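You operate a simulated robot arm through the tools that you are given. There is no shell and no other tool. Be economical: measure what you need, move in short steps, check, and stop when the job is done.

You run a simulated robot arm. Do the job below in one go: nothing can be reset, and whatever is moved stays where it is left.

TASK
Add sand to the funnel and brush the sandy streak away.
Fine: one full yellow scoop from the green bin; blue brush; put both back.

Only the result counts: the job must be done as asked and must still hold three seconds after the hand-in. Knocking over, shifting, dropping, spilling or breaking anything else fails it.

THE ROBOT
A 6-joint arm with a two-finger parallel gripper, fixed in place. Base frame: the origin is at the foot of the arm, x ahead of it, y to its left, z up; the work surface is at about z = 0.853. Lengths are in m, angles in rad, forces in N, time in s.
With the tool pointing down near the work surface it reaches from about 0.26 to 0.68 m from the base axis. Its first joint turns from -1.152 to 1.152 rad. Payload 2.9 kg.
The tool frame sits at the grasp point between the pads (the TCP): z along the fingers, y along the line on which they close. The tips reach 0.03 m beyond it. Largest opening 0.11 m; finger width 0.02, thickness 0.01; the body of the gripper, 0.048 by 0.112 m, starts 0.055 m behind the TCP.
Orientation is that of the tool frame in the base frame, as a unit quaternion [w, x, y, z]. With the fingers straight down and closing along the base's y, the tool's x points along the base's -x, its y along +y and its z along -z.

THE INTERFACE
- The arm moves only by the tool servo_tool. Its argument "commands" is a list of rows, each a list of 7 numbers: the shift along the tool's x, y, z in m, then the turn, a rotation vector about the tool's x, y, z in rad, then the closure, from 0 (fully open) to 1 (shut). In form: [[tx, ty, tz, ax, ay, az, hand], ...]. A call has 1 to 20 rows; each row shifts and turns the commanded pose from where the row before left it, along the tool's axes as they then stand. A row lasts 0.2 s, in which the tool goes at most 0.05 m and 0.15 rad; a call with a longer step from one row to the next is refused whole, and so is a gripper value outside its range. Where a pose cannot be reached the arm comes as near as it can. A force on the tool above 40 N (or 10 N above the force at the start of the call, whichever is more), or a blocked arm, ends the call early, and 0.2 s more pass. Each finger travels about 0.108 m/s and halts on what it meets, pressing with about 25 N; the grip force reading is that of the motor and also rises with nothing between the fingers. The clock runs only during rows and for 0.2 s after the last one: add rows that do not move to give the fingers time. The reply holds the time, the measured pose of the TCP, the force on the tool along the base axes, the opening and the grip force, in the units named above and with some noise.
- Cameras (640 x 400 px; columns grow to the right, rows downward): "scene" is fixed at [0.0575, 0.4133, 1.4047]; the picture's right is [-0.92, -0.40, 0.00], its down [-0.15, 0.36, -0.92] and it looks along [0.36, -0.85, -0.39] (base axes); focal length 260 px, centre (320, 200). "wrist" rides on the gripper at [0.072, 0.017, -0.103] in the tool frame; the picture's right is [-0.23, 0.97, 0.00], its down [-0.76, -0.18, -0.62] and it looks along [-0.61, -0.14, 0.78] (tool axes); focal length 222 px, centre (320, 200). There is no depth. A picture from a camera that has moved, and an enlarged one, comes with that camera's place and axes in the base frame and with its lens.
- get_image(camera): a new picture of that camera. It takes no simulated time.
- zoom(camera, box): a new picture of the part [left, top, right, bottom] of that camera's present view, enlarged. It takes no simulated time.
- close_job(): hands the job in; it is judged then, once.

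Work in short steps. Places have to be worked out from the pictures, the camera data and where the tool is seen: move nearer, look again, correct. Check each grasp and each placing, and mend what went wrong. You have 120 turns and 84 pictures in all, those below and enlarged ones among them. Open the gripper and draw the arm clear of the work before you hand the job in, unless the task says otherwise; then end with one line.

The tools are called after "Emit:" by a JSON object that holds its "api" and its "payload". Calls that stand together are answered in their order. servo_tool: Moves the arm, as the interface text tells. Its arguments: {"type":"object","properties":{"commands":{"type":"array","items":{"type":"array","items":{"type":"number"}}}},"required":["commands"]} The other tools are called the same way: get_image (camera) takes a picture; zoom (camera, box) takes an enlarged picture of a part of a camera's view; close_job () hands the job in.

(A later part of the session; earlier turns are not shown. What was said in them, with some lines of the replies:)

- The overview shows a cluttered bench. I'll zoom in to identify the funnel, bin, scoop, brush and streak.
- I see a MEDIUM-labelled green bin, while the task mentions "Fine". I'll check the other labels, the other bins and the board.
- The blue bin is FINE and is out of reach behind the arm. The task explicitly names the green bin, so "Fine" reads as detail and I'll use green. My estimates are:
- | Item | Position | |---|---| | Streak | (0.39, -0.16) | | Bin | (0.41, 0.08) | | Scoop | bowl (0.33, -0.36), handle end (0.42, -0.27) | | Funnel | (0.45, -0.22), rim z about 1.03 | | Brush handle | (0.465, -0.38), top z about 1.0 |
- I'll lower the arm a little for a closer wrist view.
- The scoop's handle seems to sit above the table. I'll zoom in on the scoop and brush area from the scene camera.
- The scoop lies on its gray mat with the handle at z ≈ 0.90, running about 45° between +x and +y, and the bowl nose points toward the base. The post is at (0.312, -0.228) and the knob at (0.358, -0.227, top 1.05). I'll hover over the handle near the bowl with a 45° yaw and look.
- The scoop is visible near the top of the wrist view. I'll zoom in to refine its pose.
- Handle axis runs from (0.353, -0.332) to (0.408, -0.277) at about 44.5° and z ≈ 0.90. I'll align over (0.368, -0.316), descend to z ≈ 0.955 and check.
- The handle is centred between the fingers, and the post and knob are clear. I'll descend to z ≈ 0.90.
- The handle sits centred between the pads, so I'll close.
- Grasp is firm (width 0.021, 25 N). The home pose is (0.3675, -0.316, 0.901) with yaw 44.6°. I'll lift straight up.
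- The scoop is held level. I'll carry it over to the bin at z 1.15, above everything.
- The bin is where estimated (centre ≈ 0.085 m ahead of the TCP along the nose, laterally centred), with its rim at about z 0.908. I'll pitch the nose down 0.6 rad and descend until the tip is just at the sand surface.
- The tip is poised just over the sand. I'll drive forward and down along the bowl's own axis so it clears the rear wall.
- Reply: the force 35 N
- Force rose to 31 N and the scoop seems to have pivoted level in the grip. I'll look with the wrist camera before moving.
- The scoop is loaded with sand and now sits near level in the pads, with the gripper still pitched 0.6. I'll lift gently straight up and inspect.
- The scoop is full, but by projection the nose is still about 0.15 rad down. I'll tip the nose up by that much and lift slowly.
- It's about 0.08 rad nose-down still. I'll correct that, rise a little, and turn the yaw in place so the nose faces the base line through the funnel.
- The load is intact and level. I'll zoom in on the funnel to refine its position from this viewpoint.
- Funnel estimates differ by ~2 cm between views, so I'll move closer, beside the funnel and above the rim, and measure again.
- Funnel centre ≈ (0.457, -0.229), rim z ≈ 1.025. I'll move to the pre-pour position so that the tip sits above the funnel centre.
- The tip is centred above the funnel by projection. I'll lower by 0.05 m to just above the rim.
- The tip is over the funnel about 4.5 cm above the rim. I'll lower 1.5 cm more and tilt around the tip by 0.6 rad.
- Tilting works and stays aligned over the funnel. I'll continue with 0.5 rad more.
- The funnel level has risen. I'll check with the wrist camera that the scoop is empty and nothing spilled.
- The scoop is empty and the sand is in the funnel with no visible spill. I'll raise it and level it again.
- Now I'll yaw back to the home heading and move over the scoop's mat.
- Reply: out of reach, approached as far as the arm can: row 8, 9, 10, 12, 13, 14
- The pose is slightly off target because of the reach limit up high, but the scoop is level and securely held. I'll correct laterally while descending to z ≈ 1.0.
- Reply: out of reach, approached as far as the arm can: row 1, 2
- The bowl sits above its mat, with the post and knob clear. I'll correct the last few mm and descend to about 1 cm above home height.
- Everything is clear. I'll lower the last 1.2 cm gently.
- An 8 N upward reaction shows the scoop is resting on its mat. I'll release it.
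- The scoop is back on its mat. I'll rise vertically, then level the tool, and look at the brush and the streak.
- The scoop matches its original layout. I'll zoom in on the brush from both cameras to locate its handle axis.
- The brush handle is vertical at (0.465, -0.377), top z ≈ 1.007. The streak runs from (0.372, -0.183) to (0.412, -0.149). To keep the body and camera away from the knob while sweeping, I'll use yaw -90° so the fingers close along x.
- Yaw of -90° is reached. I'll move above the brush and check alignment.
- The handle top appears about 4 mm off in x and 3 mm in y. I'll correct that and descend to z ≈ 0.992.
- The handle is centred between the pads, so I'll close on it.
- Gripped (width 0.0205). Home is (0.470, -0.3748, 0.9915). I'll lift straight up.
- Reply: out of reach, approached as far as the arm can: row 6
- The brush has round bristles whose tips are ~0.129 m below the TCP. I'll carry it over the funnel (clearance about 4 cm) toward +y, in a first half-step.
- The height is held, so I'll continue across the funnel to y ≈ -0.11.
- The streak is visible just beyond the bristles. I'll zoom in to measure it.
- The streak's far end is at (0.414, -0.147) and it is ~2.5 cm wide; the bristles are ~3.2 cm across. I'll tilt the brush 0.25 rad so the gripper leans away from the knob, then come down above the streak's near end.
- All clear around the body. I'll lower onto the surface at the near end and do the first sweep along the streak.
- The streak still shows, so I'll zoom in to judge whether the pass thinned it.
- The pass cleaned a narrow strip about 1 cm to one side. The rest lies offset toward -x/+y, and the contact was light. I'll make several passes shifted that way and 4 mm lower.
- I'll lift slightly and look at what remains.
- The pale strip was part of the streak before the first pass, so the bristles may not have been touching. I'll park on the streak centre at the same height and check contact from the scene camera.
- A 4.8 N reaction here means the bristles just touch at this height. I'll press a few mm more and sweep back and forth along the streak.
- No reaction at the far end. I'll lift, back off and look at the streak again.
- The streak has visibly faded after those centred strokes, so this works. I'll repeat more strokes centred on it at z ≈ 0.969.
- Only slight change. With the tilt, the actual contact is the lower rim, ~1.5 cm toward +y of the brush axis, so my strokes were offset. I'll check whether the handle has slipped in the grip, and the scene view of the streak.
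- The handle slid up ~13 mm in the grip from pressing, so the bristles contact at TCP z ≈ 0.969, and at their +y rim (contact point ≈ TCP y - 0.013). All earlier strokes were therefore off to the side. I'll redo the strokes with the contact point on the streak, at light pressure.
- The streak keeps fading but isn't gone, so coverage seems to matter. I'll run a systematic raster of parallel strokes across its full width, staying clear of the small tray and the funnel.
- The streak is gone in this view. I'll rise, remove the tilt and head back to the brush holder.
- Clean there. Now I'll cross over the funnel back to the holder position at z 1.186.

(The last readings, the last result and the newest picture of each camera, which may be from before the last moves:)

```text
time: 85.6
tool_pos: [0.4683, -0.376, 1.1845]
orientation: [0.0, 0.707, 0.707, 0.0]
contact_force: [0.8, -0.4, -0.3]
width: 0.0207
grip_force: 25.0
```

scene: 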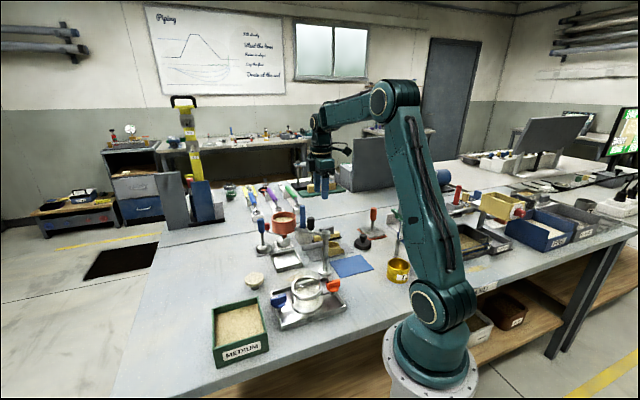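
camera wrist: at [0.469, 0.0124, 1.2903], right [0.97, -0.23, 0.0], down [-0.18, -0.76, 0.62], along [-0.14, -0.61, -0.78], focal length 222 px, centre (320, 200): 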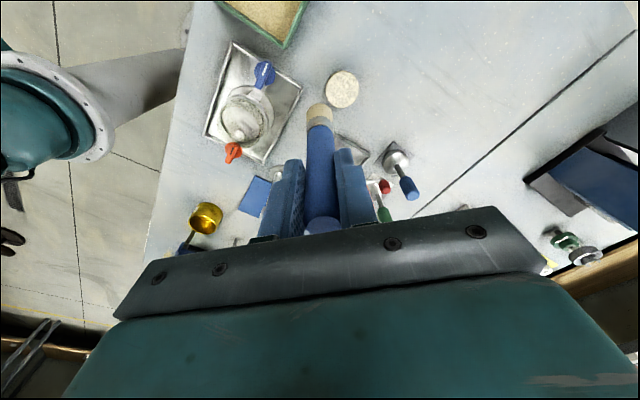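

I'll lower to just above the holder mouth (z ≈ 1.045) and check the alignment.

Emit:
{"api": "servo_tool", "payload": {"commands": [[0.001, 0.0017, 0.04, 0, 0, 0, 1.0], [0, 0, 0.04, 0, 0, 0, 1.0], [0, 0, 0.04, 0, 0, 0, 1.0], [0, 0, 0.018, 0, 0, 0, 1.0], [0, 0, 0, 0, 0, 0, 1.0]]}}

Emit:
{"api": "zoom", "payload": {"camera": "wrist", "box": [240, 80, 400, 180]}}

Emit:
{"api": "zoom", "payload": {"camera": "scene", "box": [266, 180, 362, 240]}}

```text
time: 86.8
tool_pos: [0.4693, -0.3735, 1.0467]
orientation: [0.0, 0.707, 0.707, 0.0]
contact_force: [-0.5, -0.2, 0.0]
width: 0.0204
grip_force: 24.7
out of reach, approached as far as the arm can: row 1
```

```text
4.00 times, centred on (320, 130) of wrist
camera zoom: at [0.4874, -0.3019, 1.1509], right [0.97, -0.23, 0.0], down [-0.18, -0.76, 0.62], along [-0.14, -0.61, -0.78], focal length 888 px, centre (320, 480)
```

zoom: 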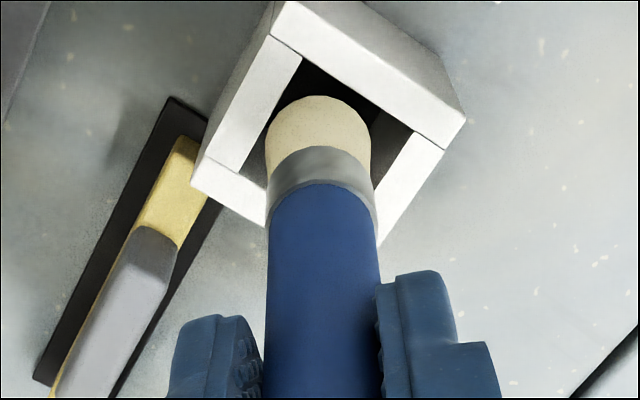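

```text
6.67 times, centred on (314, 210) of scene
camera zoom: at [0.0575, 0.4133, 1.4047], right [-0.92, -0.4, 0.0], down [-0.15, 0.36, -0.92], along [0.36, -0.85, -0.39], focal length 1735 px, centre (360, 133)
```

zoom: 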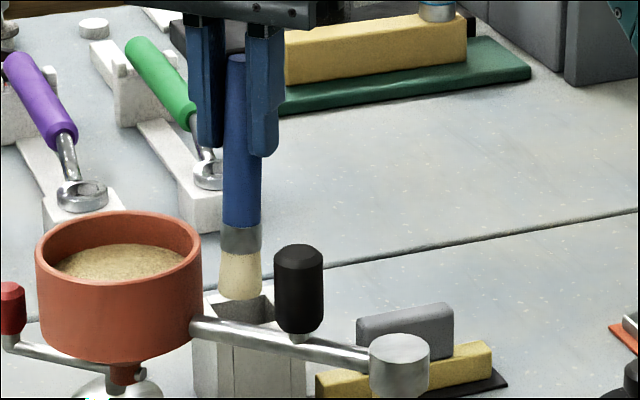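

The brush hangs vertical over the hole. I'll shift 2 mm toward -y (recorded home) and insert in small steps while watching the force.

Emit:
{"api": "servo_tool", "payload": {"commands": [[-0.002, 0.0007, 0, 0, 0, 0, 1.0], [0, 0, 0.012, 0, 0, 0, 1.0], [0, 0, 0.012, 0, 0, 0, 1.0], [0, 0, 0.01, 0, 0, 0, 1.0], [0, 0, 0, 0, 0, 0, 1.0]]}}

```text
time: 88.0
tool_pos: [0.4701, -0.3761, 1.0123]
orientation: [0.0, 0.708, 0.706, -0.001]
contact_force: [-1.7, -1.5, -0.4]
width: 0.0203
grip_force: 24.9
```

No vertical resistance, and the tip should be inside the mouth. I'll continue down.

Emit:
{"api": "servo_tool", "payload": {"commands": [[0.0005, 0, 0.01, 0, 0, 0, 1.0], [0, 0, 0.01, 0, 0, 0, 1.0], [0, 0, 0.006, 0, 0, 0, 1.0], [0, 0, 0, 0, 0, 0, 1.0]]}}

Emit:
{"api": "zoom", "payload": {"camera": "scene", "box": [266, 190, 362, 250]}}

```text
time: 89.0
tool_pos: [0.4709, -0.3751, 0.9878]
orientation: [-0.001, 0.708, 0.707, -0.001]
contact_force: [-2.2, -1.0, 1.0]
width: 0.0203
grip_force: 25.2
```

```text
6.67 times, centred on (314, 220) of scene
camera zoom: at [0.0574, 0.4133, 1.4048], right [-0.92, -0.4, 0.0], down [-0.15, 0.36, -0.92], along [0.36, -0.85, -0.39], focal length 1735 px, centre (360, 67)
```

zoom: 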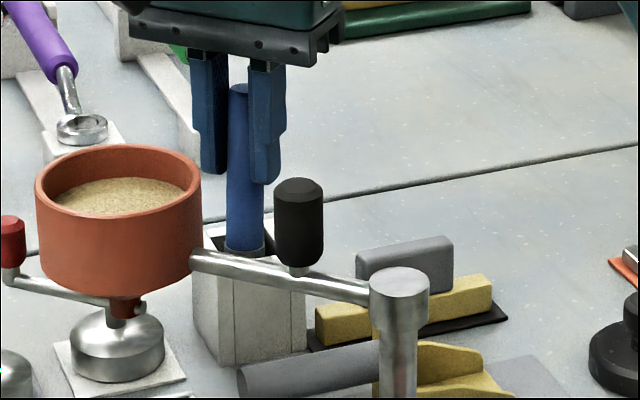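

The brush is well into the holder, with its ferrule at the mouth. I'll lower gently until it meets the bottom.

Emit:
{"api": "servo_tool", "payload": {"commands": [[0, 0, 0.005, 0, 0, 0, 1.0], [0, 0, 0.004, 0, 0, 0, 1.0], [0, 0, 0.003, 0, 0, 0, 1.0], [0, 0, 0, 0, 0, 0, 1.0]]}}

```text
time: 90.0
tool_pos: [0.4699, -0.3764, 0.9799]
orientation: [0.004, 0.708, 0.707, 0.001]
contact_force: [-4.3, 0.8, 32.2]
width: 0.0211
grip_force: 24.9
```

It's seated on the bottom (32 N). I'll relieve 2 mm and open.

Emit:
{"api": "servo_tool", "payload": {"commands": [[0, 0, -0.004, 0, 0, 0, 1.0], [0, 0, 0, 0, 0, 0, 0.9], [0, 0, 0, 0, 0, 0, 0.75], [0, 0, 0, 0, 0, 0, 0.6], [0, 0, 0, 0, 0, 0, 0.5], [0, 0, 0, 0, 0, 0, 0.5], [0, 0, 0, 0, 0, 0, 0.5]]}}

Emit:
{"api": "servo_tool", "payload": {"commands": [[0, 0, -0.03, 0, 0, 0, 0.5], [0, 0, -0.04, 0, 0, 0, 0.5], [0, 0, -0.045, 0, 0, 0, 0.5], [0, 0, -0.045, 0, 0, 0, 0.5], [0, 0, -0.03, 0, 0, 0, 0.5], [0, 0, 0, 0, 0, 0, 0.5]]}}

Emit:
{"api": "zoom", "payload": {"camera": "scene", "box": [220, 170, 420, 295]}}

```text
time: 91.6
tool_pos: [0.4707, -0.3751, 0.9799]
orientation: [0.0, 0.708, 0.706, 0.0]
contact_force: [-0.1, -0.1, -0.1]
width: 0.055
grip_force: 0.1
```

```text
time: 93.0
tool_pos: [0.4706, -0.3751, 1.1697]
orientation: [0.0, 0.707, 0.707, 0.0]
contact_force: [0.6, -0.4, -1.0]
width: 0.055
grip_force: 0.1
```

```text
3.20 times, centred on (320, 232) of scene
camera zoom: at [0.0575, 0.4133, 1.4047], right [-0.92, -0.4, 0.0], down [-0.15, 0.36, -0.92], along [0.36, -0.85, -0.39], focal length 833 px, centre (320, 96)
```

zoom: 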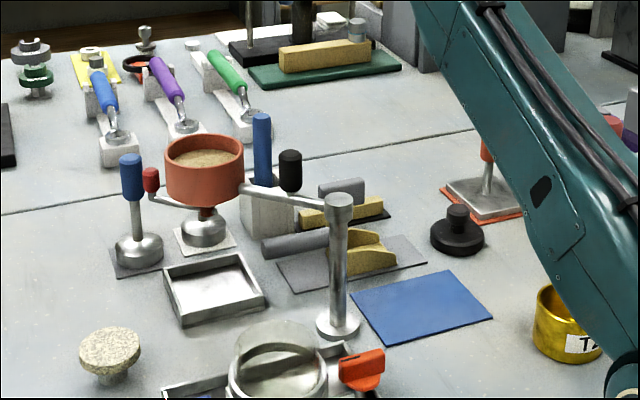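

The brush is upright in its holder and the scoop is on its mat. I'll draw the arm back to a clear viewing pose and verify the streak from above.

Emit:
{"api": "servo_tool", "payload": {"commands": [[0, 0, 0, 0, 0, -0.143, 0.4], [0, 0, 0, 0, 0, -0.143, 0.2], [0, 0, 0, 0, 0, -0.143, 0], [0, 0, 0, 0, 0, -0.143, 0], [0, 0, 0, 0, 0, -0.143, 0], [0, 0, 0, 0, 0, -0.143, 0], [0, 0, 0, 0, 0, -0.143, 0], [0, 0, 0, 0, 0, -0.143, 0], [0, 0, 0, 0, 0, -0.143, 0], [0, 0, 0, 0, 0, -0.143, 0], [0, 0, 0, 0, 0, -0.14, 0], [0.04, 0.02, -0.01, 0, 0, 0, 0], [0.04, 0.02, -0.01, 0, 0, 0, 0], [0.04, 0.025, -0.01, 0, 0, 0, 0], [0.04, 0.025, -0.01, 0, 0, 0, 0], [0.04, 0.02, -0.01, 0, 0, 0, 0], [0, 0, 0, 0, 0, 0, 0]]}}

Emit:
{"api": "zoom", "payload": {"camera": "wrist", "box": [160, 0, 480, 200]}}

```text
time: 96.6
tool_pos: [0.2712, -0.2654, 1.2212]
orientation: [0.0, 0.002, 1.0, 0.0]
contact_force: [0.0, 0.4, -1.4]
width: 0.1098
grip_force: 0.0
```

```text
2.00 times, centred on (320, 100) of wrist
camera zoom: at [0.1983, -0.2485, 1.3244], right [0.23, 0.97, 0.0], down [0.76, -0.18, 0.62], along [0.61, -0.14, -0.78], focal length 444 px, centre (320, 400)
```

zoom: 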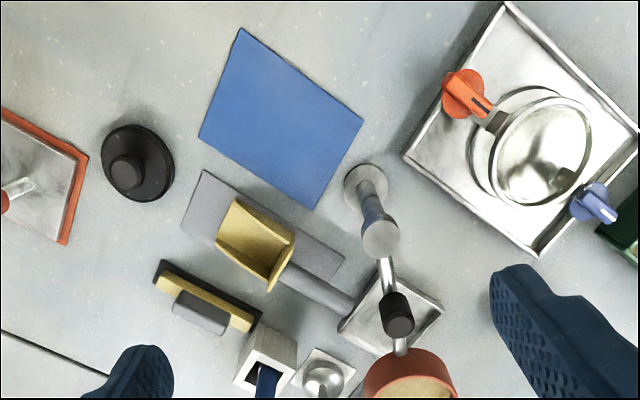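

The streak is fully gone. The scoop and brush are home, the funnel is topped up, and the arm is clear with the gripper open, so I'm handing in.

Emit:
{"api": "close_job", "payload": {}}

```text
The job is handed in.
```

I poured one full yellow scoop from the green bin (labelled MEDIUM) into the funnel, brushed the sandy streak away with the blue brush, put both tools back, and handed the job in. I took "Fine:" as a remark rather than the grade, because the bin labelled FINE is blue.
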